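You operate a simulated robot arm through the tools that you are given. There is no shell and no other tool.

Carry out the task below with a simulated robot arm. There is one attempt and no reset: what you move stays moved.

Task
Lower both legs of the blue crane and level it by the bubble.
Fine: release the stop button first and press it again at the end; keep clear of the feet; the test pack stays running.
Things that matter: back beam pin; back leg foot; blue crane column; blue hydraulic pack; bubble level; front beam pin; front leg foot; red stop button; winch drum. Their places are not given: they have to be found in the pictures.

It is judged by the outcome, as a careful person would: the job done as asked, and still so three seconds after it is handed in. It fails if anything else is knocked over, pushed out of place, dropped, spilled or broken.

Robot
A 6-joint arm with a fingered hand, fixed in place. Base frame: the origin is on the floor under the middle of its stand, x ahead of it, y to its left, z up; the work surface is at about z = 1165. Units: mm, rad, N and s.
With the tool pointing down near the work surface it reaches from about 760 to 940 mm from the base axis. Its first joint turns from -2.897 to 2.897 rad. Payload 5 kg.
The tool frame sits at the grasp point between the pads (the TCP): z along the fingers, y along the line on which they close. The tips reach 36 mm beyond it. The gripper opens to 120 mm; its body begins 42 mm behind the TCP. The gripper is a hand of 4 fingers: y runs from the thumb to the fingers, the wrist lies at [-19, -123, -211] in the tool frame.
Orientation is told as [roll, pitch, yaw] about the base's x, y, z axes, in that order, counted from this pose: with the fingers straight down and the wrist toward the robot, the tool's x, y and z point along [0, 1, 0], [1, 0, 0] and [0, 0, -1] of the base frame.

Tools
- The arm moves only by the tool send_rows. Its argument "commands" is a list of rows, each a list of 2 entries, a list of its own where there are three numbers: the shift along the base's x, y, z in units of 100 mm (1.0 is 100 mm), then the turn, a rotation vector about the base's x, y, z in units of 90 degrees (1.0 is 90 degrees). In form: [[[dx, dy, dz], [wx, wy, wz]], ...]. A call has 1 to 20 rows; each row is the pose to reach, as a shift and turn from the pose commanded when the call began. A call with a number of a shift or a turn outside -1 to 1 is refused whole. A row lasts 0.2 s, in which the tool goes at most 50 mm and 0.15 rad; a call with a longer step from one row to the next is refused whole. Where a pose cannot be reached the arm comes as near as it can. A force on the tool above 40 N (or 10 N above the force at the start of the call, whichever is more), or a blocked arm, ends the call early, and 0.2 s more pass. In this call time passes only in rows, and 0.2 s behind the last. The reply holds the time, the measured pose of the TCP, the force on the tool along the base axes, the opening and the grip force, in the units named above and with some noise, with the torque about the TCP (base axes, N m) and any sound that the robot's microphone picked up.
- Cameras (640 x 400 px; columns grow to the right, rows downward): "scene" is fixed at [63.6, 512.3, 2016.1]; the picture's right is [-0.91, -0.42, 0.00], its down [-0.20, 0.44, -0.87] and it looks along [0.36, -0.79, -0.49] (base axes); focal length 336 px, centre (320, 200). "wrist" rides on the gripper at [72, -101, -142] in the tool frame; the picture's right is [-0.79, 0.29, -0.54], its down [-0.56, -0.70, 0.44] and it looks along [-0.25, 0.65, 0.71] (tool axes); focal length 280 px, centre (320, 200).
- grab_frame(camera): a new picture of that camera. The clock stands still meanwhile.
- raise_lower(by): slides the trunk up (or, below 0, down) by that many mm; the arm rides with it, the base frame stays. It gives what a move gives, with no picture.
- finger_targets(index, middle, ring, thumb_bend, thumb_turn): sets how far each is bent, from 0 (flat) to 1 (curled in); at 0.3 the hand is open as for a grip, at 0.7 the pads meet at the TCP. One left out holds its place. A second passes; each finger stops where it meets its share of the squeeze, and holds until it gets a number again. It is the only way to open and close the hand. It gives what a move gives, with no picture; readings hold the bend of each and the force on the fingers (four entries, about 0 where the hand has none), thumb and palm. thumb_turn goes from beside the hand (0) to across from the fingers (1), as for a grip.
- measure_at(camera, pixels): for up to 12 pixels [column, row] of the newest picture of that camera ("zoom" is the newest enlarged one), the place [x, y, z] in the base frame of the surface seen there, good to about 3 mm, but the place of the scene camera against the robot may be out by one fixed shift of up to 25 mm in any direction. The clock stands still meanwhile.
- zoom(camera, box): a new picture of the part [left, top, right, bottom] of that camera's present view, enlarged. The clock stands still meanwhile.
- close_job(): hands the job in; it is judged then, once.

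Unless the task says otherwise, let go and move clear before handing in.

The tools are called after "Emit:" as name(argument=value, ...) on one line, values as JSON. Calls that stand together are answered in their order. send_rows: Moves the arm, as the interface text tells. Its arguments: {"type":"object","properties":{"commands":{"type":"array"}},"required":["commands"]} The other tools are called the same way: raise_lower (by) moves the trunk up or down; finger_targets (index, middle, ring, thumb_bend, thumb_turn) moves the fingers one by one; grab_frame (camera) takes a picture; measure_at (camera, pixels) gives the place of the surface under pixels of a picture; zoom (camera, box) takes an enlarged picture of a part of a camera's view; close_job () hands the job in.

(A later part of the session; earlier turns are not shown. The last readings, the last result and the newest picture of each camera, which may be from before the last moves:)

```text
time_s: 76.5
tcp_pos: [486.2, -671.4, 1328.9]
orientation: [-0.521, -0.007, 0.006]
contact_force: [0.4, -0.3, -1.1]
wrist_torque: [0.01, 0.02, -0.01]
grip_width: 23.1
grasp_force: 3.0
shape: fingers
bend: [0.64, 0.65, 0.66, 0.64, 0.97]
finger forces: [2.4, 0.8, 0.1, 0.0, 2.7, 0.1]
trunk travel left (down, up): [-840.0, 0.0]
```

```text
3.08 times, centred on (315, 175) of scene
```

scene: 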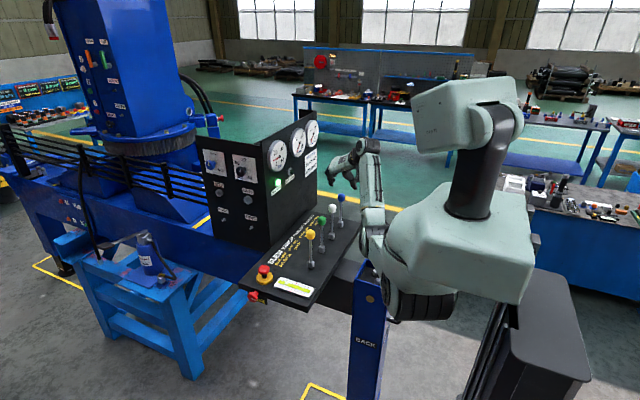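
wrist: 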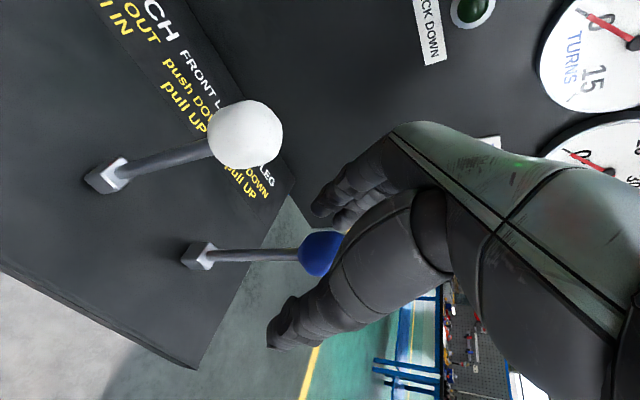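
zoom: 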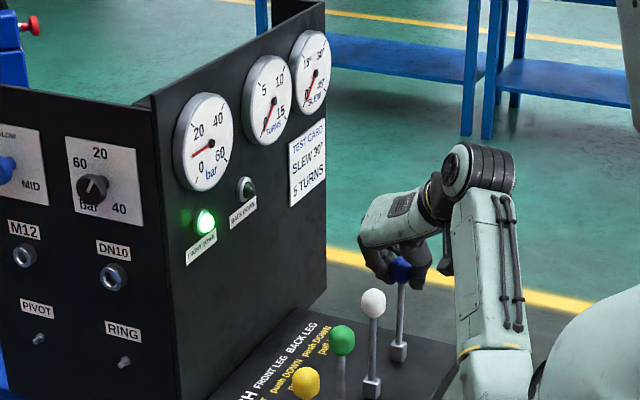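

Light hold confirmed. I push the back-leg lever forward 40 mm (DOWN) and hold about 4 s, then check.

Emit:
send_rows(commands=[[[0.1, 0, 0], [0, 0, 0]], [[0.2, 0, -0.01], [0, 0, 0]], [[0.3, 0, -0.03], [0, 0, 0]], [[0.4, 0, -0.05], [0, 0, 0]], [[0.4, 0, -0.05], [0, 0, 0]], [[0.4, 0, -0.05], [0, 0, 0]], [[0.4, 0, -0.05], [0, 0, 0]], [[0.4, 0, -0.05], [0, 0, 0]], [[0.4, 0, -0.05], [0, 0, 0]], [[0.4, 0, -0.05], [0, 0, 0]], [[0.4, 0, -0.05], [0, 0, 0]], [[0.4, 0, -0.05], [0, 0, 0]], [[0.4, 0, -0.05], [0, 0, 0]], [[0.4, 0, -0.05], [0, 0, 0]], [[0.4, 0, -0.05], [0, 0, 0]], [[0.4, 0, -0.05], [0, 0, 0]], [[0.4, 0, -0.05], [0, 0, 0]], [[0.4, 0, -0.05], [0, 0, 0]], [[0.4, 0, -0.05], [0, 0, 0]], [[0.4, 0, -0.05], [0, 0, 0]]])

Emit:
zoom(camera="scene", box=[255, 110, 375, 240])

Emit:
zoom(camera="scene", box=[255, 255, 345, 315])

Emit:
grab_frame(camera="wrist")

```text
time_s: 80.7
tcp_pos: [525.0, -670.3, 1324.7]
orientation: [-0.525, -0.01, 0.005]
contact_force: [-4.3, 0.9, 0.0]
wrist_torque: [-0.01, 0.12, -0.08]
grip_width: 23.0
grasp_force: 2.5
shape: fingers
bend: [0.66, 0.66, 0.66, 0.63, 0.97]
finger forces: [0.1, 0.1, 0.1, 0.0, 4.9, 0.0]
trunk travel left (down, up): [-840.0, 0.0]
```

```text
3.08 times, centred on (315, 175) of scene
```

zoom: 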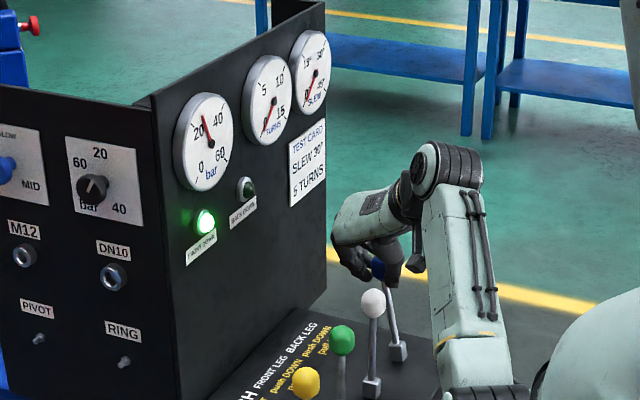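

```text
6.67 times, centred on (300, 285) of scene
```

zoom: 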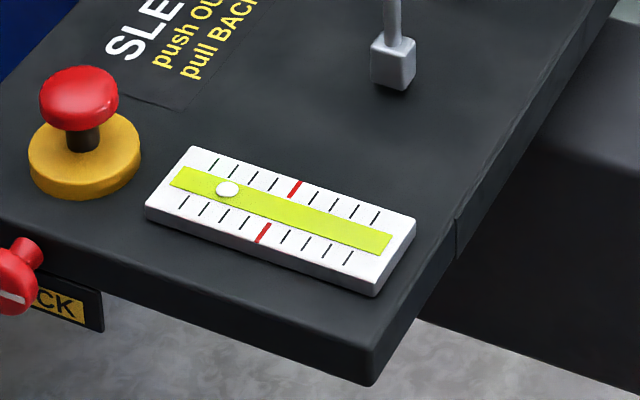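

```text
taken
```

wrist: 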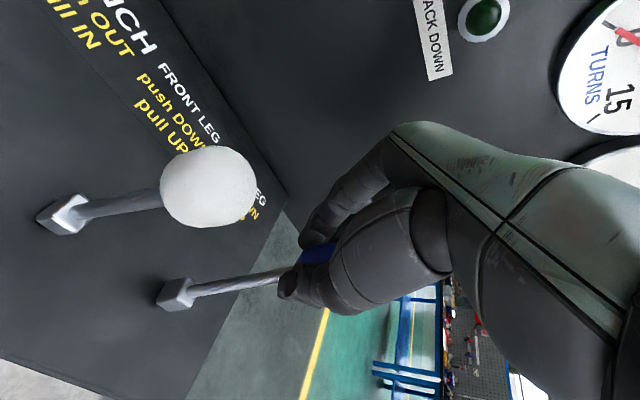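

25 bar, back leg extending, BACK DOWN still dark. Hold 4 s more.

Emit:
send_rows(commands=[[[0, 0, 0], [0, 0, 0]], [[0, 0, 0], [0, 0, 0]], [[0, 0, 0], [0, 0, 0]], [[0, 0, 0], [0, 0, 0]], [[0, 0, 0], [0, 0, 0]], [[0, 0, 0], [0, 0, 0]], [[0, 0, 0], [0, 0, 0]], [[0, 0, 0], [0, 0, 0]], [[0, 0, 0], [0, 0, 0]], [[0, 0, 0], [0, 0, 0]], [[0, 0, 0], [0, 0, 0]], [[0, 0, 0], [0, 0, 0]], [[0, 0, 0], [0, 0, 0]], [[0, 0, 0], [0, 0, 0]], [[0, 0, 0], [0, 0, 0]], [[0, 0, 0], [0, 0, 0]], [[0, 0, 0], [0, 0, 0]], [[0, 0, 0], [0, 0, 0]], [[0, 0, 0], [0, 0, 0]]])

Emit:
zoom(camera="scene", box=[255, 110, 375, 240])

Emit:
zoom(camera="scene", box=[255, 255, 345, 315])

```text
time_s: 84.7
tcp_pos: [525.8, -669.8, 1326.2]
orientation: [-0.523, -0.007, 0.004]
contact_force: [-4.7, 2.1, 0.1]
wrist_torque: [0.03, 0.12, -0.05]
grip_width: 23.2
grasp_force: 2.4
shape: fingers
bend: [0.66, 0.66, 0.66, 0.63, 0.97]
finger forces: [0.0, 0.0, 0.1, 0.1, 5.1, 0.1]
trunk travel left (down, up): [-840.0, 0.0]
```

```text
3.08 times, centred on (315, 175) of scene
```

zoom: 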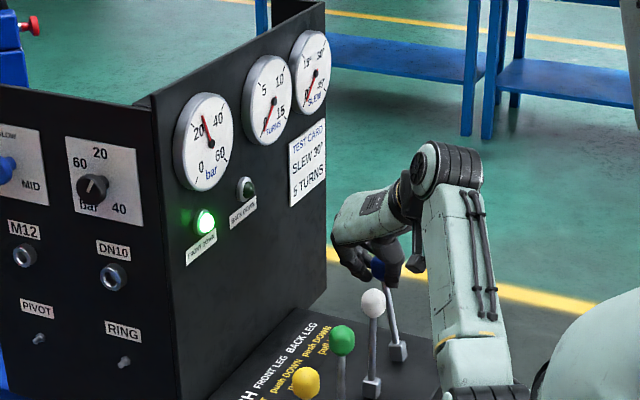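

```text
6.67 times, centred on (300, 285) of scene
```

zoom: 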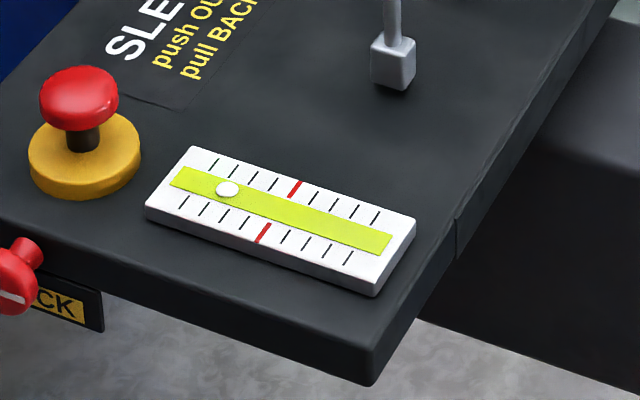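

Still travelling freely. Hold 2 s more.

Emit:
send_rows(commands=[[[0, 0, 0], [0, 0, 0]], [[0, 0, 0], [0, 0, 0]], [[0, 0, 0], [0, 0, 0]], [[0, 0, 0], [0, 0, 0]], [[0, 0, 0], [0, 0, 0]], [[0, 0, 0], [0, 0, 0]], [[0, 0, 0], [0, 0, 0]], [[0, 0, 0], [0, 0, 0]], [[0, 0, 0], [0, 0, 0]]])

Emit:
zoom(camera="scene", box=[255, 110, 375, 240])

Emit:
zoom(camera="scene", box=[255, 255, 345, 315])

```text
time_s: 86.7
tcp_pos: [526.5, -670.8, 1325.2]
orientation: [-0.522, -0.01, 0.006]
contact_force: [-5.3, 1.5, 0.3]
wrist_torque: [0.03, 0.11, -0.06]
grip_width: 23.1
grasp_force: 2.5
shape: fingers
bend: [0.66, 0.66, 0.66, 0.63, 0.97]
finger forces: [0.0, 0.0, 0.1, 0.0, 4.9, 0.0]
trunk travel left (down, up): [-840.0, 0.0]
```

```text
3.08 times, centred on (315, 175) of scene
```

zoom: 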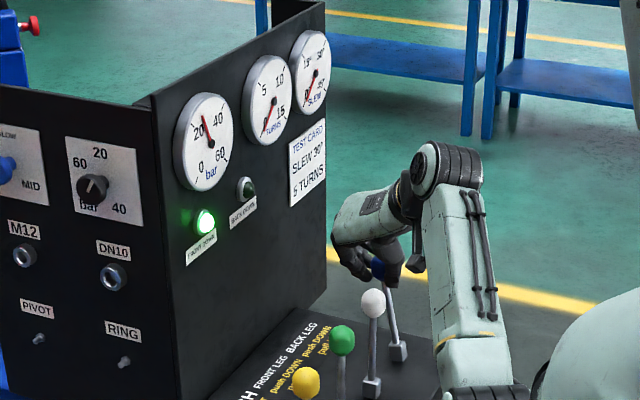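

```text
6.67 times, centred on (300, 285) of scene
```

zoom: 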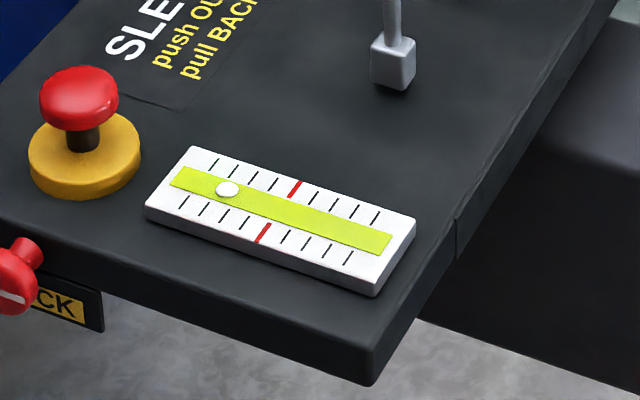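

Still dark; hold another second.

Emit:
send_rows(commands=[[[0, 0, 0], [0, 0, 0]], [[0, 0, 0], [0, 0, 0]], [[0, 0, 0], [0, 0, 0]], [[0, 0, 0], [0, 0, 0]]])

Emit:
zoom(camera="scene", box=[255, 110, 375, 240])

Emit:
zoom(camera="scene", box=[255, 255, 345, 315])

```text
time_s: 87.7
tcp_pos: [525.5, -670.0, 1325.6]
orientation: [-0.523, -0.009, 0.005]
contact_force: [-5.8, 1.2, -1.6]
wrist_torque: [-0.02, 0.13, -0.09]
grip_width: 23.2
grasp_force: 2.6
shape: fingers
bend: [0.66, 0.66, 0.66, 0.63, 0.97]
finger forces: [0.0, 0.0, 0.0, 0.0, 5.1, 0.1]
trunk travel left (down, up): [-840.0, 0.0]
```

```text
3.08 times, centred on (315, 175) of scene
```

zoom: 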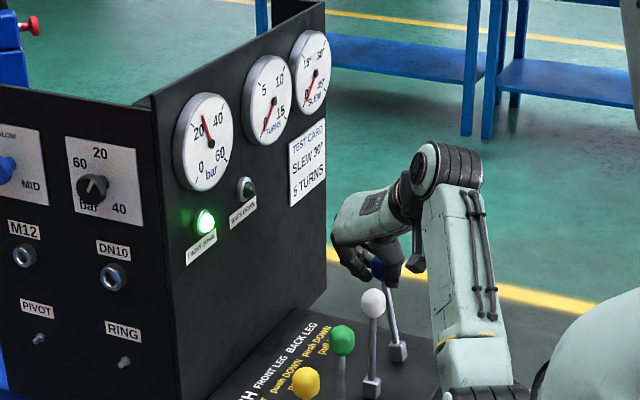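

```text
6.67 times, centred on (300, 285) of scene
```

zoom: 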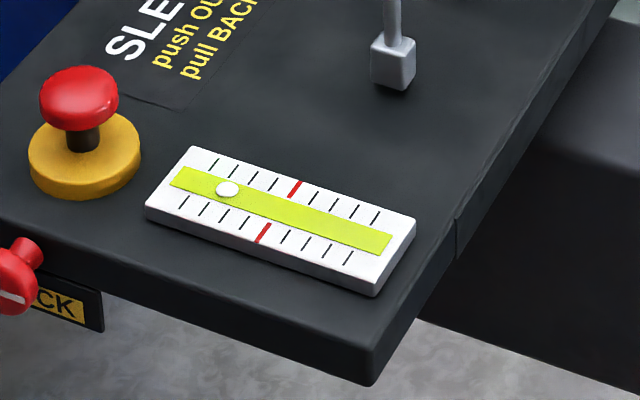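

Same state; another second.

Emit:
send_rows(commands=[[[0, 0, 0], [0, 0, 0]], [[0, 0, 0], [0, 0, 0]], [[0, 0, 0], [0, 0, 0]], [[0, 0, 0], [0, 0, 0]]])

Emit:
zoom(camera="scene", box=[255, 110, 375, 240])

Emit:
zoom(camera="scene", box=[255, 255, 345, 315])

```text
time_s: 88.7
tcp_pos: [525.7, -670.4, 1324.9]
orientation: [-0.523, -0.01, 0.006]
contact_force: [-5.6, 1.2, -0.6]
wrist_torque: [0.03, 0.1, -0.06]
grip_width: 23.2
grasp_force: 2.8
shape: fingers
bend: [0.66, 0.66, 0.66, 0.63, 0.97]
finger forces: [0.1, 0.1, 0.0, 0.0, 5.1, 0.0]
trunk travel left (down, up): [-840.0, 0.0]
```

```text
3.08 times, centred on (315, 175) of scene
```

zoom: 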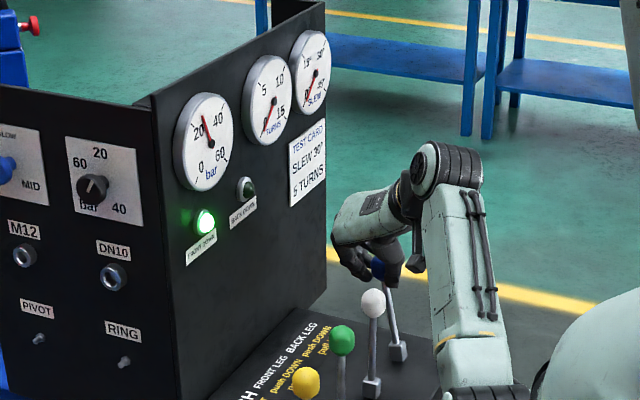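

```text
6.67 times, centred on (300, 285) of scene
```

zoom: 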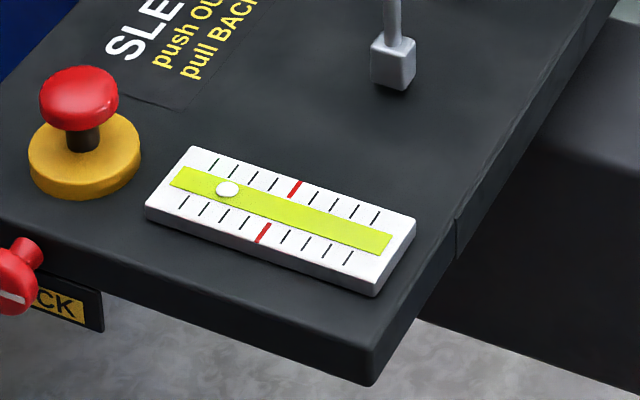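

Held ~11 s in total; contact should be close. Short holds now.

Emit:
send_rows(commands=[[[0, 0, 0], [0, 0, 0]], [[0, 0, 0], [0, 0, 0]], [[0, 0, 0], [0, 0, 0]]])

Emit:
zoom(camera="scene", box=[255, 110, 375, 240])

Emit:
zoom(camera="scene", box=[255, 255, 345, 315])

```text
time_s: 89.5
tcp_pos: [526.8, -670.2, 1326.1]
orientation: [-0.523, -0.008, 0.005]
contact_force: [-5.9, 2.1, -0.9]
wrist_torque: [0.03, 0.14, -0.08]
grip_width: 23.1
grasp_force: 2.6
shape: fingers
bend: [0.66, 0.66, 0.66, 0.63, 0.97]
finger forces: [0.0, 0.0, 0.1, 0.1, 5.0, 0.0]
trunk travel left (down, up): [-840.0, 0.0]
```

```text
3.08 times, centred on (315, 175) of scene
```

zoom: 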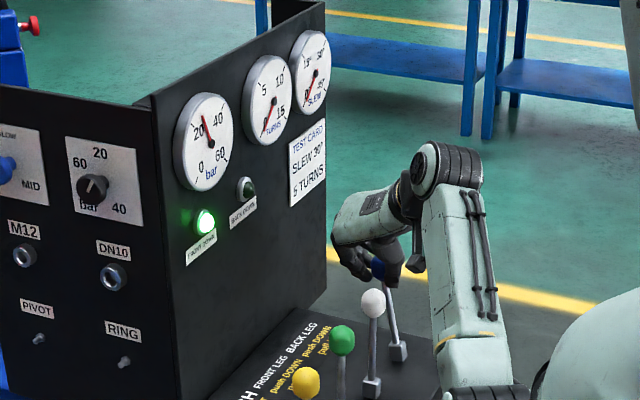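

```text
6.67 times, centred on (300, 285) of scene
```

zoom: 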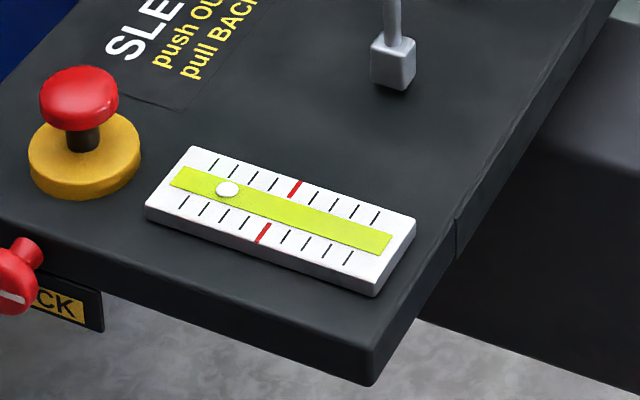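

Not yet. Continue in ~1 s holds.

Emit:
send_rows(commands=[[[0, 0, 0], [0, 0, 0]], [[0, 0, 0], [0, 0, 0]], [[0, 0, 0], [0, 0, 0]], [[0, 0, 0], [0, 0, 0]]])

Emit:
zoom(camera="scene", box=[255, 110, 375, 240])

Emit:
zoom(camera="scene", box=[255, 255, 345, 315])

```text
time_s: 90.5
tcp_pos: [526.3, -669.3, 1325.1]
orientation: [-0.525, -0.01, 0.006]
contact_force: [-5.1, 1.1, -0.4]
wrist_torque: [0.0, 0.11, -0.07]
grip_width: 23.4
grasp_force: 2.5
shape: fingers
bend: [0.66, 0.66, 0.66, 0.63, 0.97]
finger forces: [0.0, 0.0, 0.1, 0.0, 5.0, 0.0]
trunk travel left (down, up): [-840.0, 0.0]
```

```text
3.08 times, centred on (315, 175) of scene
```

zoom: 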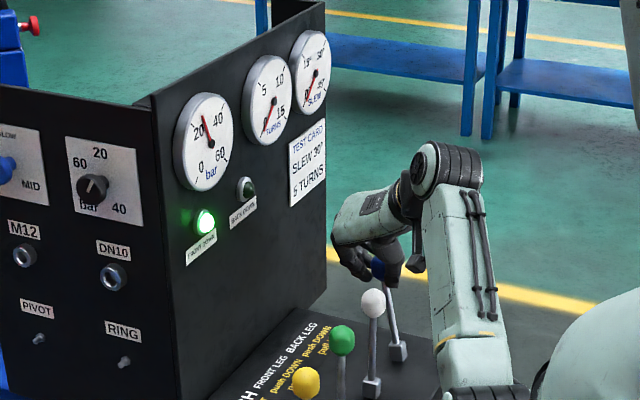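

```text
6.67 times, centred on (300, 285) of scene
```

zoom: 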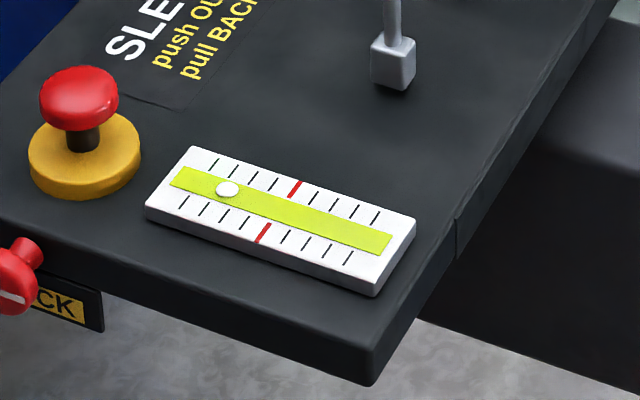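

Gauge still shows 25 bar travel pressure. Continue holding.

Emit:
send_rows(commands=[[[0, 0, 0], [0, 0, 0]], [[0, 0, 0], [0, 0, 0]], [[0, 0, 0], [0, 0, 0]], [[0, 0, 0], [0, 0, 0]]])

Emit:
zoom(camera="scene", box=[255, 110, 375, 240])

Emit:
zoom(camera="scene", box=[255, 255, 345, 315])

Emit:
zoom(camera="scene", box=[290, 290, 420, 400])

```text
time_s: 91.5
tcp_pos: [525.1, -669.8, 1325.5]
orientation: [-0.523, -0.011, 0.006]
contact_force: [-6.2, 0.7, -0.1]
wrist_torque: [0.07, 0.11, -0.06]
grip_width: 23.2
grasp_force: 2.5
shape: fingers
bend: [0.66, 0.66, 0.66, 0.63, 0.97]
finger forces: [0.0, 0.1, 0.1, 0.0, 5.0, 0.0]
trunk travel left (down, up): [-840.0, 0.0]
```

```text
3.08 times, centred on (315, 175) of scene
```

zoom: 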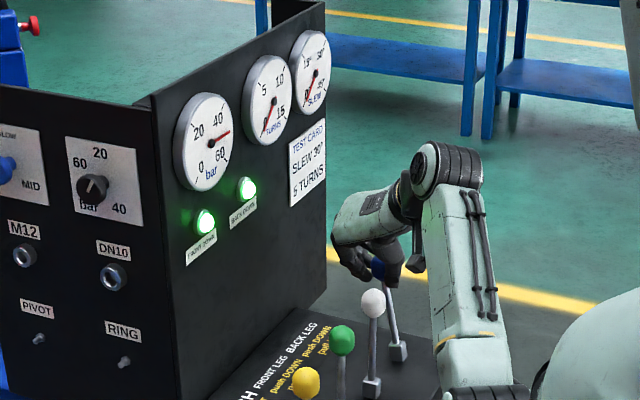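

```text
6.67 times, centred on (300, 285) of scene
```

zoom: 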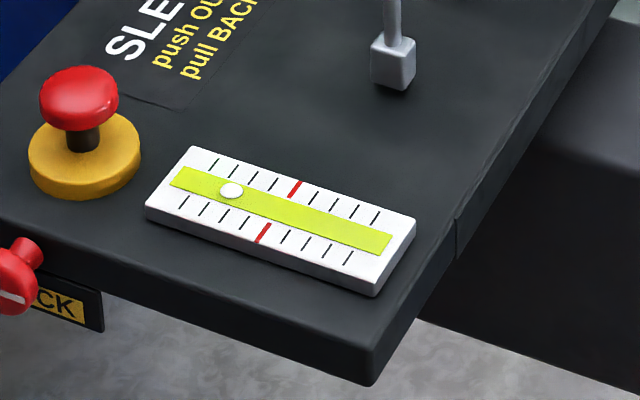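

```text
3.64 times, centred on (355, 345) of scene
```

zoom: 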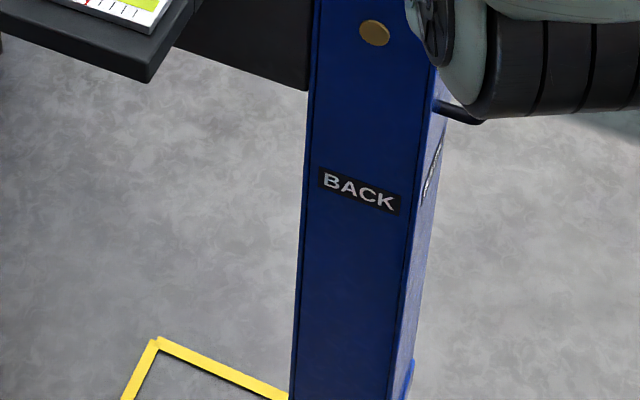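

BACK DOWN is lit, pressure ~47 bar, and the bubble started toward the centre (228→232). I keep holding in ~0.8 s steps, watching the bubble.

Emit:
send_rows(commands=[[[0, 0, 0], [0, 0, 0]], [[0, 0, 0], [0, 0, 0]], [[0, 0, 0], [0, 0, 0]]])

Emit:
zoom(camera="scene", box=[255, 255, 345, 315])

Emit:
zoom(camera="scene", box=[255, 110, 375, 240])

```text
time_s: 92.3
tcp_pos: [526.0, -669.4, 1325.8]
orientation: [-0.523, -0.01, 0.007]
contact_force: [-4.7, 0.9, 0.6]
wrist_torque: [0.01, 0.11, -0.08]
grip_width: 23.1
grasp_force: 2.8
shape: fingers
bend: [0.66, 0.66, 0.66, 0.63, 0.97]
finger forces: [0.1, 0.0, 0.1, 0.1, 5.0, 0.1]
trunk travel left (down, up): [-840.0, 0.0]
```

```text
6.67 times, centred on (300, 285) of scene
```

zoom: 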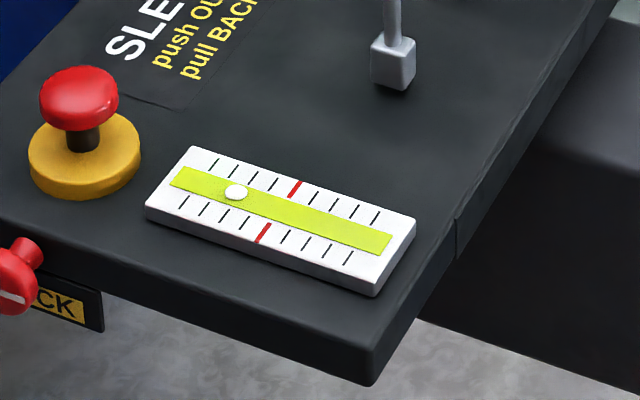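

```text
3.08 times, centred on (315, 175) of scene
```

zoom: 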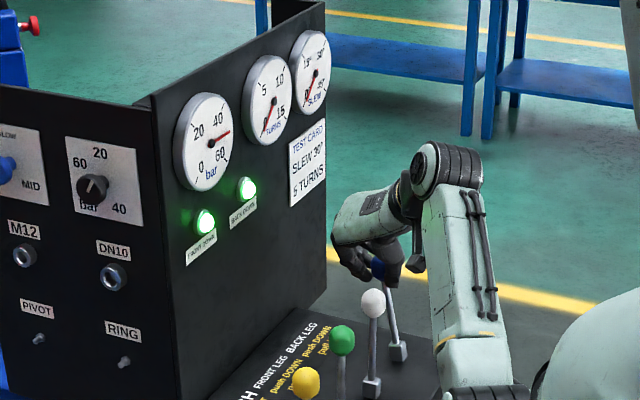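

Bubble moves ~5 zoom px per second (now 236,192; centre between the red marks ≈279,211). Hold ~4 s.

Emit:
send_rows(commands=[[[0, 0, 0], [0, 0, 0]], [[0, 0, 0], [0, 0, 0]], [[0, 0, 0], [0, 0, 0]], [[0, 0, 0], [0, 0, 0]], [[0, 0, 0], [0, 0, 0]], [[0, 0, 0], [0, 0, 0]], [[0, 0, 0], [0, 0, 0]], [[0, 0, 0], [0, 0, 0]], [[0, 0, 0], [0, 0, 0]], [[0, 0, 0], [0, 0, 0]], [[0, 0, 0], [0, 0, 0]], [[0, 0, 0], [0, 0, 0]], [[0, 0, 0], [0, 0, 0]], [[0, 0, 0], [0, 0, 0]], [[0, 0, 0], [0, 0, 0]], [[0, 0, 0], [0, 0, 0]], [[0, 0, 0], [0, 0, 0]], [[0, 0, 0], [0, 0, 0]], [[0, 0, 0], [0, 0, 0]]])

Emit:
zoom(camera="scene", box=[255, 255, 345, 315])

Emit:
zoom(camera="scene", box=[255, 110, 375, 240])

```text
time_s: 96.3
tcp_pos: [525.1, -669.6, 1325.4]
orientation: [-0.525, -0.009, 0.004]
contact_force: [-5.5, 2.3, 0.0]
wrist_torque: [0.02, 0.11, -0.06]
grip_width: 23.1
grasp_force: 2.3
shape: fingers
bend: [0.66, 0.66, 0.66, 0.63, 0.97]
finger forces: [0.1, 0.0, 0.0, 0.1, 5.0, 0.0]
trunk travel left (down, up): [-840.0, 0.0]
```

```text
6.67 times, centred on (300, 285) of scene
```

zoom: 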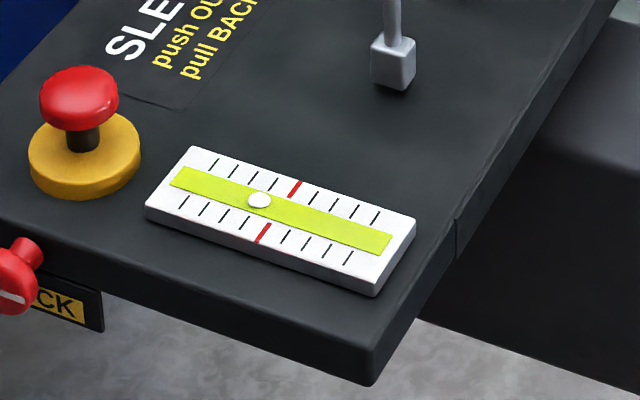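

```text
3.08 times, centred on (315, 175) of scene
```

zoom: 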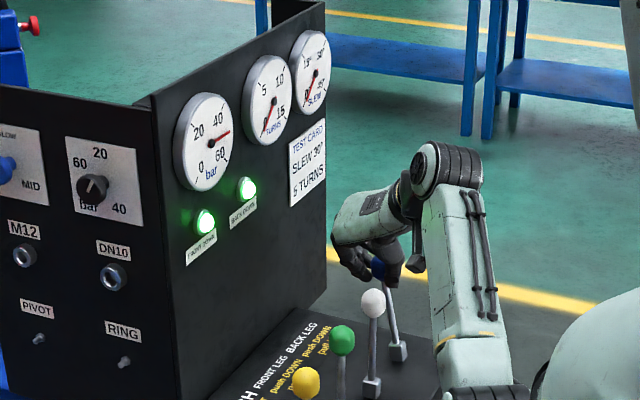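

Bubble at (259,200), one tick from the centre. I'll take a sharper zoom to calibrate the centre before the last part.

Emit:
zoom(camera="scene", box=[274, 272, 318, 300])

```text
14.29 times, centred on (296, 286) of scene
```

zoom: 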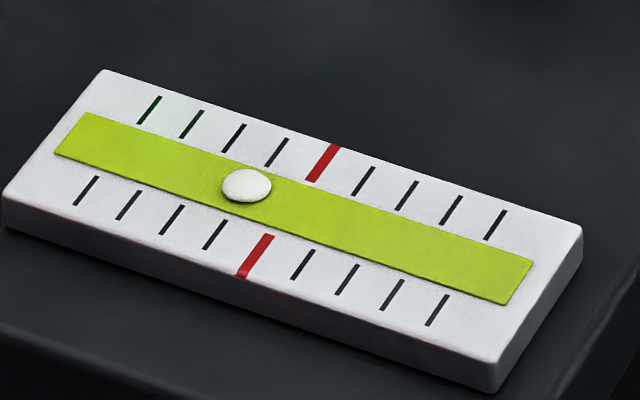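

Bubble footprint is ~1 tick short of the red marks (zoom 246,186 vs target ≈290,198), ~12 px/s at this scale → ~3.5 s. I'll hold 2.2 s and check.

Emit:
send_rows(commands=[[[0, 0, 0], [0, 0, 0]], [[0, 0, 0], [0, 0, 0]], [[0, 0, 0], [0, 0, 0]], [[0, 0, 0], [0, 0, 0]], [[0, 0, 0], [0, 0, 0]], [[0, 0, 0], [0, 0, 0]], [[0, 0, 0], [0, 0, 0]], [[0, 0, 0], [0, 0, 0]], [[0, 0, 0], [0, 0, 0]], [[0, 0, 0], [0, 0, 0]]])

Emit:
zoom(camera="scene", box=[274, 272, 318, 300])

```text
time_s: 98.5
tcp_pos: [525.1, -670.1, 1325.8]
orientation: [-0.523, -0.007, 0.004]
contact_force: [-5.2, 2.2, 1.1]
wrist_torque: [0.03, 0.1, -0.08]
grip_width: 23.2
grasp_force: 2.7
shape: fingers
bend: [0.66, 0.66, 0.66, 0.63, 0.97]
finger forces: [0.0, 0.0, 0.0, 0.0, 5.0, 0.1]
trunk travel left (down, up): [-840.0, 0.0]
```

```text
14.29 times, centred on (296, 286) of scene
```

zoom: 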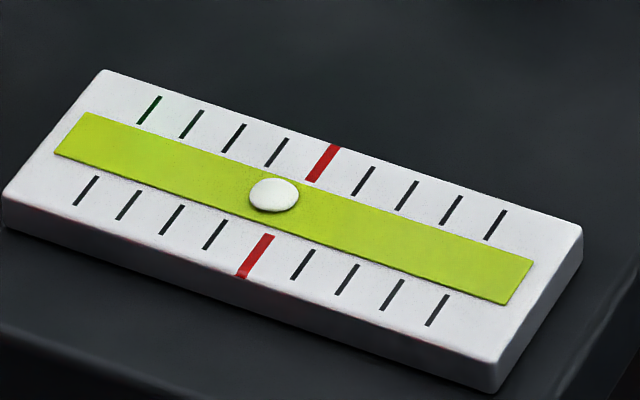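

Bubble now at (274,196); target ≈(290.5,201), ~1.3 s more. I'll hold ~0.8 s and return the lever to neutral in the same move.

Emit:
send_rows(commands=[[[0, 0, 0], [0, 0, 0]], [[0, 0, 0], [0, 0, 0]], [[0, 0, 0], [0, 0, 0]], [[0, 0, 0], [0, 0, 0]], [[-0.2, 0, 0.03], [0, 0, 0]], [[-0.39, 0, 0.05], [0, 0, 0]]])

Emit:
zoom(camera="scene", box=[274, 272, 318, 300])

Emit:
zoom(camera="scene", box=[255, 110, 375, 240])

```text
time_s: 99.9
tcp_pos: [488.9, -670.4, 1330.7]
orientation: [-0.521, -0.009, 0.005]
contact_force: [-0.6, -0.1, -2.6]
wrist_torque: [0.01, -0.04, 0.01]
grip_width: 19.5
grasp_force: 2.4
shape: fingers
bend: [0.65, 0.65, 0.66, 0.65, 0.97]
finger forces: [0.8, 1.0, 0.0, 0.0, 2.4, 0.0]
trunk travel left (down, up): [-840.0, 0.0]
```

```text
14.29 times, centred on (296, 286) of scene
```

zoom: 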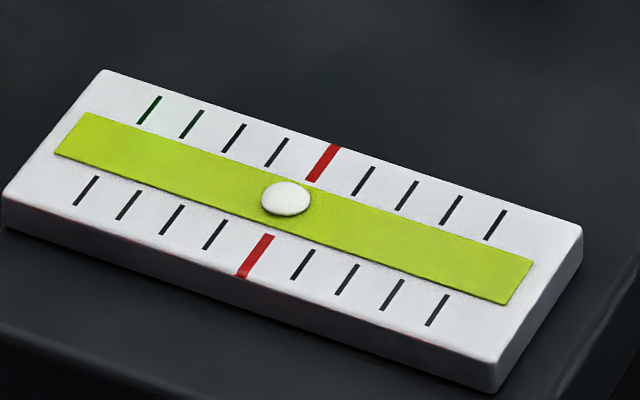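

```text
3.08 times, centred on (315, 175) of scene
```

zoom: 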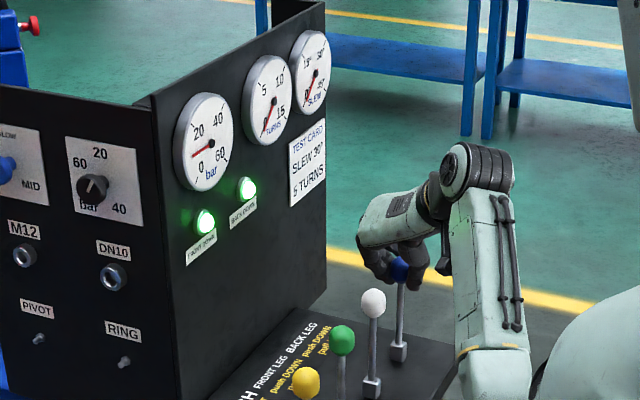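

Both lamps lit, lever neutral, bubble at (285,198) — about 0.1 tick short of centre. A brief tap on the back-leg lever will finish the levelling.

Emit:
send_rows(commands=[[[0.2, 0, -0.02], [0, 0, 0]], [[0.39, 0, -0.05], [0, 0, 0]], [[0.39, 0, -0.05], [0, 0, 0]], [[0.2, 0, -0.02], [0, 0, 0]], [[0, 0, 0], [0, 0, 0]]])

Emit:
zoom(camera="scene", box=[274, 272, 318, 300])

Emit:
zoom(camera="scene", box=[255, 110, 375, 240])

```text
time_s: 101.1
tcp_pos: [488.8, -669.9, 1330.7]
orientation: [-0.522, -0.008, 0.007]
contact_force: [1.5, -0.2, -2.6]
wrist_torque: [0.0, -0.05, 0.04]
grip_width: 19.7
grasp_force: 1.5
shape: fingers
bend: [0.65, 0.65, 0.66, 0.65, 0.97]
finger forces: [0.9, 1.0, 0.0, 0.0, 1.7, 0.0]
trunk travel left (down, up): [-840.0, 0.0]
```

```text
14.29 times, centred on (296, 286) of scene
```

zoom: 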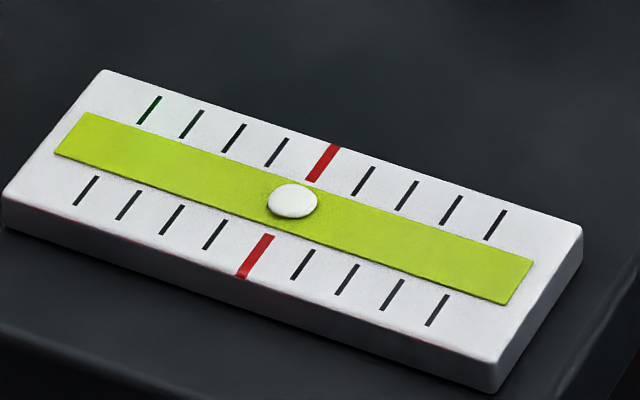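

```text
3.08 times, centred on (315, 175) of scene
```

zoom: 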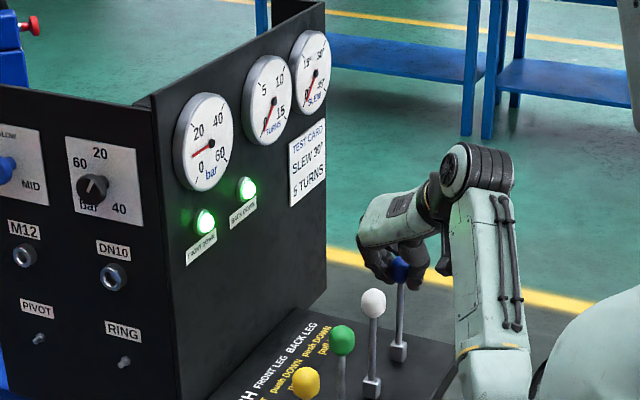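

The bubble (292,200) now sits centred between the red marks, both DOWN lamps are lit and the gauge idles. I'll open the hand and lift clear of the blue lever, then recheck.

Emit:
finger_targets(index=0.42, middle=0.42, ring=0.42, thumb_bend=0.42)

Emit:
send_rows(commands=[[[0, 0, 0.25], [0, 0, 0]], [[0, 0, 0.5], [0, 0, 0]], [[0, 0, 0.75], [0, 0, 0]], [[0, 0, 0.75], [0, 0, 0]]])

Emit:
zoom(camera="scene", box=[274, 272, 318, 300])

Emit:
zoom(camera="scene", box=[255, 110, 375, 240])

```text
time_s: 102.1
tcp_pos: [487.6, -670.8, 1329.8]
orientation: [-0.523, -0.008, 0.006]
contact_force: [-0.9, 0.1, 0.1]
wrist_torque: [-0.01, -0.01, 0.0]
grip_width: 87.7
grasp_force: 0.0
shape: fingers
bend: [0.42, 0.42, 0.42, 0.42, 0.97]
finger forces: [0.0, 0.1, 0.0, 0.0, 0.0, 0.0]
trunk travel left (down, up): [-840.0, 0.0]
```

```text
time_s: 103.1
tcp_pos: [489.4, -670.3, 1403.9]
orientation: [-0.524, -0.008, 0.005]
contact_force: [0.4, 0.1, -0.3]
wrist_torque: [-0.02, 0.01, -0.01]
grip_width: 87.8
grasp_force: 0.0
shape: fingers
bend: [0.42, 0.42, 0.42, 0.42, 0.97]
finger forces: [0.0, 0.1, 0.0, 0.1, 0.0, 0.0]
trunk travel left (down, up): [-840.0, 0.0]
```

```text
14.29 times, centred on (296, 286) of scene
```

zoom: 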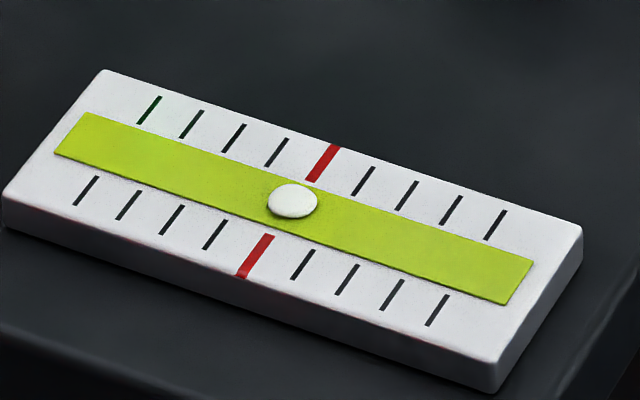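

```text
3.08 times, centred on (315, 175) of scene
```

zoom: 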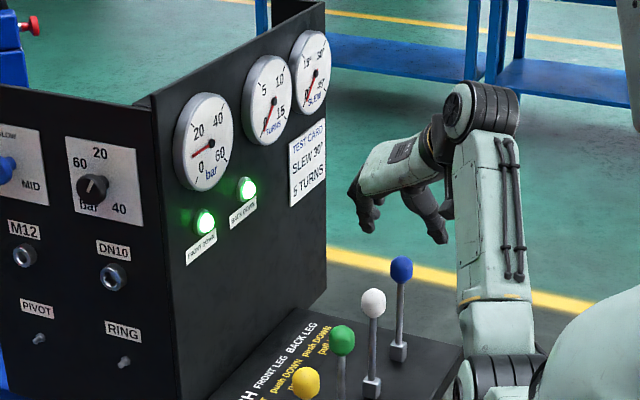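

Everything is stable: bubble centred, lamps lit, levers upright. Now I go back toward the stop button, retracing my safe path.

Emit:
send_rows(commands=[[[0, 0.25, 0.1], [0, 0, 0]], [[0, 0.5, 0.2], [-0.04, 0, 0]], [[0, 0.75, 0.3], [-0.1, 0, 0]], [[0, 1.0, 0.4], [-0.16, 0, 0]], [[-0.02, 1.0, 0.46], [-0.222, 0, 0]]])

Emit:
send_rows(commands=[[[0.06, 0.15, 0.0], [0.029, -0.063, -0.014]], [[0.12, 0.3, 0.0], [0.059, -0.127, -0.028]], [[0.2, 0.45, 0.0], [0.088, -0.19, -0.042]], [[0.27, 0.6, 0.0], [0.1175, -0.2535, -0.0555]], [[0.34, 0.75, 0.0], [0.147, -0.317, -0.069]], [[0.42, 0.9, 0.0], [0.176, -0.38, -0.083]], [[0.5, 1.0, 0.0], [0.2056, -0.4436, -0.097]], [[0.53, 1.0, 0.0], [0.235, -0.507, -0.111]]])

Emit:
grab_frame(camera="scene")

```text
time_s: 104.3
tcp_pos: [486.0, -571.2, 1450.4]
orientation: [-0.873, -0.006, 0.008]
contact_force: [0.1, -0.5, 0.5]
wrist_torque: [0.01, 0.0, 0.02]
grip_width: 88.0
grasp_force: 0.1
shape: fingers
bend: [0.42, 0.42, 0.42, 0.42, 0.97]
finger forces: [0.1, 0.1, 0.0, 0.1, 0.0, 0.0]
trunk travel left (down, up): [-840.0, 0.0]
```

```text
time_s: 106.1
tcp_pos: [539.0, -470.2, 1450.9]
orientation: [-0.33, -0.736, -0.395]
contact_force: [-0.9, -0.3, -0.4]
wrist_torque: [0.04, 0.0, 0.01]
grip_width: 88.0
grasp_force: 0.1
shape: fingers
bend: [0.42, 0.42, 0.42, 0.42, 0.97]
finger forces: [0.0, 0.0, 0.1, 0.0, 0.0, 0.0]
trunk travel left (down, up): [-840.0, 0.0]
```

```text
taken
```

scene: 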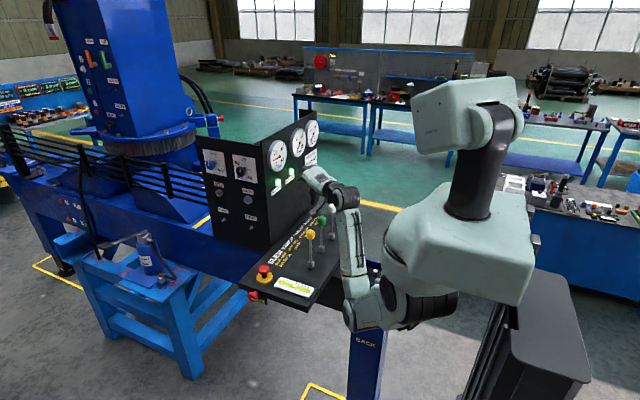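

Clear so far (539,-470,1451). Continue to above the stop button with the earlier orientation.

Emit:
send_rows(commands=[[[0.1, 0.25, 0], [0, 0, 0]], [[0.2, 0.5, 0], [0, 0, 0]], [[0.3, 0.75, -0.1], [0, 0, 0]], [[0.4, 1.0, -0.2], [0, 0, 0]]])

Emit:
send_rows(commands=[[[0.04, 0.12, -0.1], [0.067, 0.016, -0.037]], [[0.08, 0.24, -0.2], [0.134, 0.032, -0.0735]], [[0.13, 0.36, -0.3], [0.201, 0.048, -0.11]], [[0.17, 0.48, -0.4], [0.2685, 0.0635, -0.147]], [[0.22, 0.6, -0.5], [0.3356, 0.0794, -0.184]], [[0.26, 0.72, -0.6], [0.403, 0.095, -0.2205]], [[0.3, 0.84, -0.7], [0.47, 0.111, -0.257]], [[0.35, 0.95, -0.8], [0.537, 0.127, -0.294]]])

Emit:
grab_frame(camera="scene")

Emit:
grab_frame(camera="wrist")

```text
time_s: 107.1
tcp_pos: [579.9, -368.4, 1432.0]
orientation: [-0.332, -0.736, -0.394]
contact_force: [0.3, 0.1, 0.2]
wrist_torque: [0.0, 0.0, -0.03]
grip_width: 87.9
grasp_force: 0.0
shape: fingers
bend: [0.42, 0.42, 0.42, 0.42, 0.97]
finger forces: [0.0, 0.0, 0.0, 0.1, 0.0, 0.1]
trunk travel left (down, up): [-840.0, 0.0]
```

```text
time_s: 108.9
tcp_pos: [622.1, -278.4, 1344.0]
orientation: [0.179, -0.01, -1.087]
contact_force: [0.2, -0.1, -0.2]
wrist_torque: [0.02, 0.01, 0.02]
grip_width: 88.0
grasp_force: 0.2
shape: fingers
bend: [0.42, 0.42, 0.42, 0.42, 0.97]
finger forces: [0.1, 0.1, 0.1, 0.0, 0.1, 0.0]
out of reach, approached as far as the arm can: row 8
trunk travel left (down, up): [-840.0, 0.0]
```

```text
taken
```

scene: 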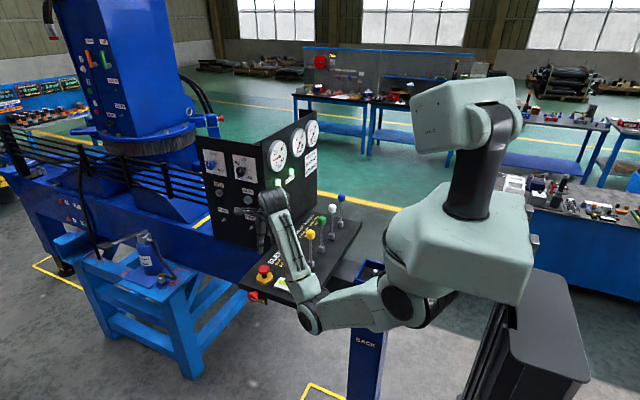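

```text
taken
```

wrist: 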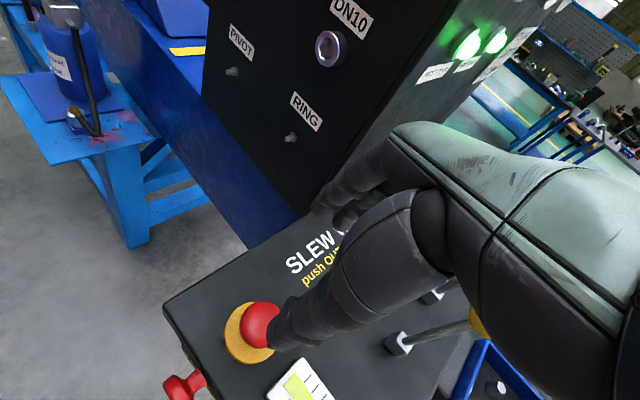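

The hand is clear of the levers at (622,-278,1344). I'll close the fingertips together for pressing and measure the raised cap.

Emit:
finger_targets(index=0.7, middle=0.7, ring=0.7, thumb_bend=0.7)

Emit:
grab_frame(camera="wrist")

Emit:
measure_at(camera="wrist", pixels=[[258, 325], [246, 325], [268, 335], [258, 310], [252, 340], [230, 340], [265, 318]])

Emit:
zoom(camera="wrist", box=[200, 200, 400, 390])

```text
time_s: 109.9
tcp_pos: [618.9, -279.0, 1344.9]
orientation: [0.181, -0.012, -1.086]
contact_force: [0.2, -0.3, 0.5]
wrist_torque: [0.01, -0.01, -0.04]
grip_width: 6.0
grasp_force: 0.1
shape: fingers
bend: [0.7, 0.7, 0.7, 0.7, 0.97]
finger forces: [0.0, 0.0, 0.1, 0.0, 0.0, 0.0]
trunk travel left (down, up): [-840.0, 0.0]
```

```text
taken
```

wrist: 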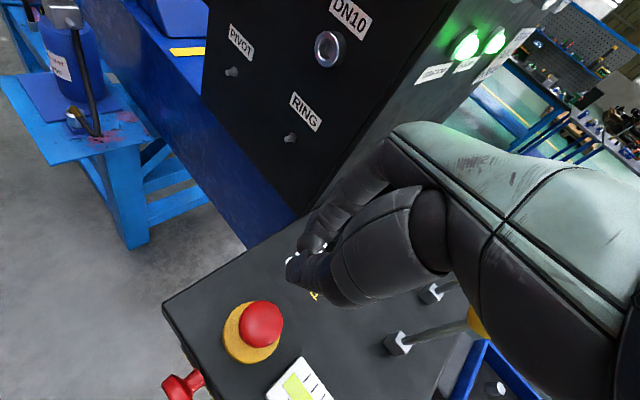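

```text
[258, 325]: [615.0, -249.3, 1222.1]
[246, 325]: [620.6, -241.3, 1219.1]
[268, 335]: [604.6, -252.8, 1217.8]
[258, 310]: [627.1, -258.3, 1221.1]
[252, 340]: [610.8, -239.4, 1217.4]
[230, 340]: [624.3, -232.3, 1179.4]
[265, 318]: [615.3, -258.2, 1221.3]
```

```text
2.11 times, centred on (300, 295) of wrist
```

zoom: 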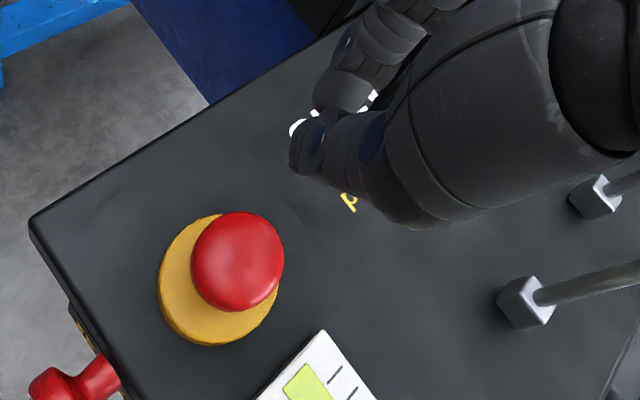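

Cap top is at z≈1222 centred near (615.5,-252). I'll measure where the closed fingertips are.

Emit:
measure_at(camera="zoom", pixels=[[310, 140], [300, 160], [330, 160], [340, 100], [325, 90], [300, 130], [315, 165], [330, 105]])

```text
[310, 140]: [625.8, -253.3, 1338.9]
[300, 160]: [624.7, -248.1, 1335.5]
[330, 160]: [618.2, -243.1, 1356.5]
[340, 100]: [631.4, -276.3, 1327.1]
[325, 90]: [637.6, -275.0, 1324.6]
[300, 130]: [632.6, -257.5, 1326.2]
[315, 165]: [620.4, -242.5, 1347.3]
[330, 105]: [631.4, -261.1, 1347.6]
```

I'll move the closed fingertips over the cap centre and down to just above it.

Emit:
send_rows(commands=[[[-0.03, 0.08, -0.15], [0, 0, 0]], [[-0.06, 0.16, -0.3], [0, 0, 0]], [[-0.09, 0.24, -0.45], [0, 0, 0]], [[-0.09, 0.24, -0.6], [0, 0, 0]], [[-0.09, 0.24, -0.68], [0, 0, 0]]])

Emit:
grab_frame(camera="wrist")

Emit:
grab_frame(camera="scene")

Emit:
zoom(camera="scene", box=[235, 240, 305, 300])

Emit:
zoom(camera="wrist", box=[230, 180, 400, 350])

```text
time_s: 111.1
tcp_pos: [610.1, -255.0, 1276.7]
orientation: [0.178, -0.01, -1.087]
contact_force: [0.7, 0.6, 0.4]
wrist_torque: [-0.02, 0.02, -0.02]
grip_width: 5.7
grasp_force: 0.0
shape: fingers
bend: [0.7, 0.7, 0.7, 0.7, 0.97]
finger forces: [0.0, 0.0, 0.1, 0.1, 0.1, 0.0]
trunk travel left (down, up): [-840.0, 0.0]
```

```text
taken
```

wrist: 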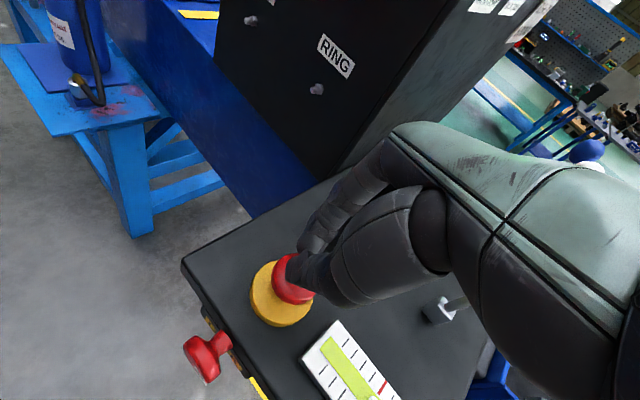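

```text
taken
```

scene: 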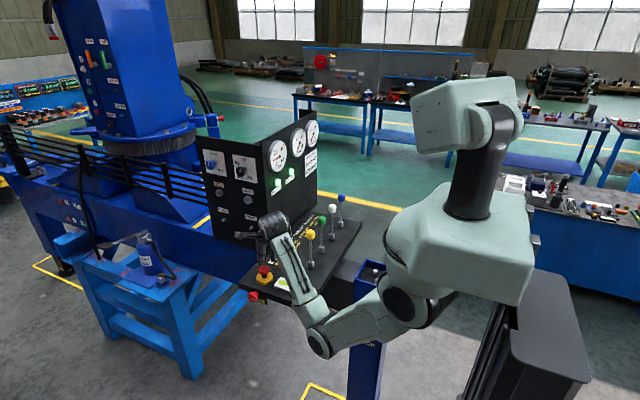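

```text
6.67 times, centred on (270, 270) of scene
```

zoom: 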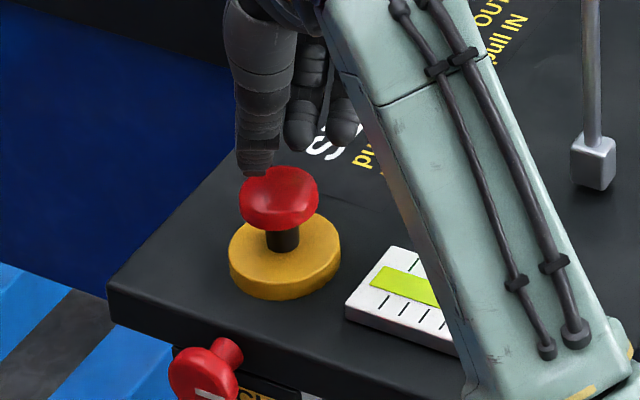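

```text
2.35 times, centred on (315, 265) of wrist
```

zoom: 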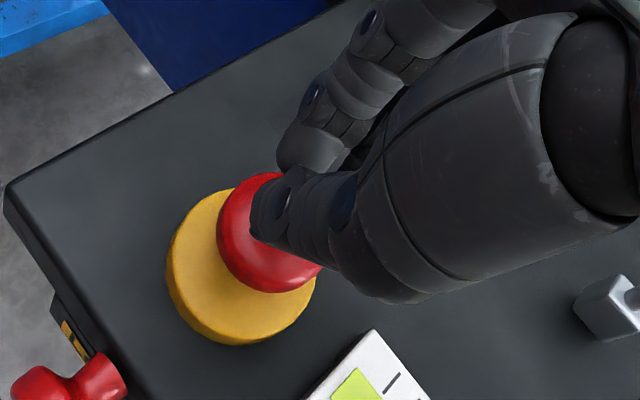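

Let me measure the thumb tip and cap in the scene view to judge lateral alignment.

Emit:
measure_at(camera="scene", pixels=[[260, 264], [261, 265], [259, 262], [267, 258], [272, 259], [264, 270], [262, 268], [265, 274]])

Emit:
measure_at(camera="wrist", pixels=[[297, 265], [292, 270], [305, 250], [310, 245], [285, 285], [296, 275]])

```text
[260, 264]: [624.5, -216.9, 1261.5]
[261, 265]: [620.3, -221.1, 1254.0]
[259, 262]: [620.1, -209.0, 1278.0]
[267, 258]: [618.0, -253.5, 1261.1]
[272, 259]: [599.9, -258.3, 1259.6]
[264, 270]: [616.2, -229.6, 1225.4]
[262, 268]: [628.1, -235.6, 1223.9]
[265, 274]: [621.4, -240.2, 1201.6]
```

```text
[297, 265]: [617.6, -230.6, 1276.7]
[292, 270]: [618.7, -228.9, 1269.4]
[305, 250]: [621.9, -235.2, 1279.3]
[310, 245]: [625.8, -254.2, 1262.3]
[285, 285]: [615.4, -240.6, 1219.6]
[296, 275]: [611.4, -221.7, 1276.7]
```

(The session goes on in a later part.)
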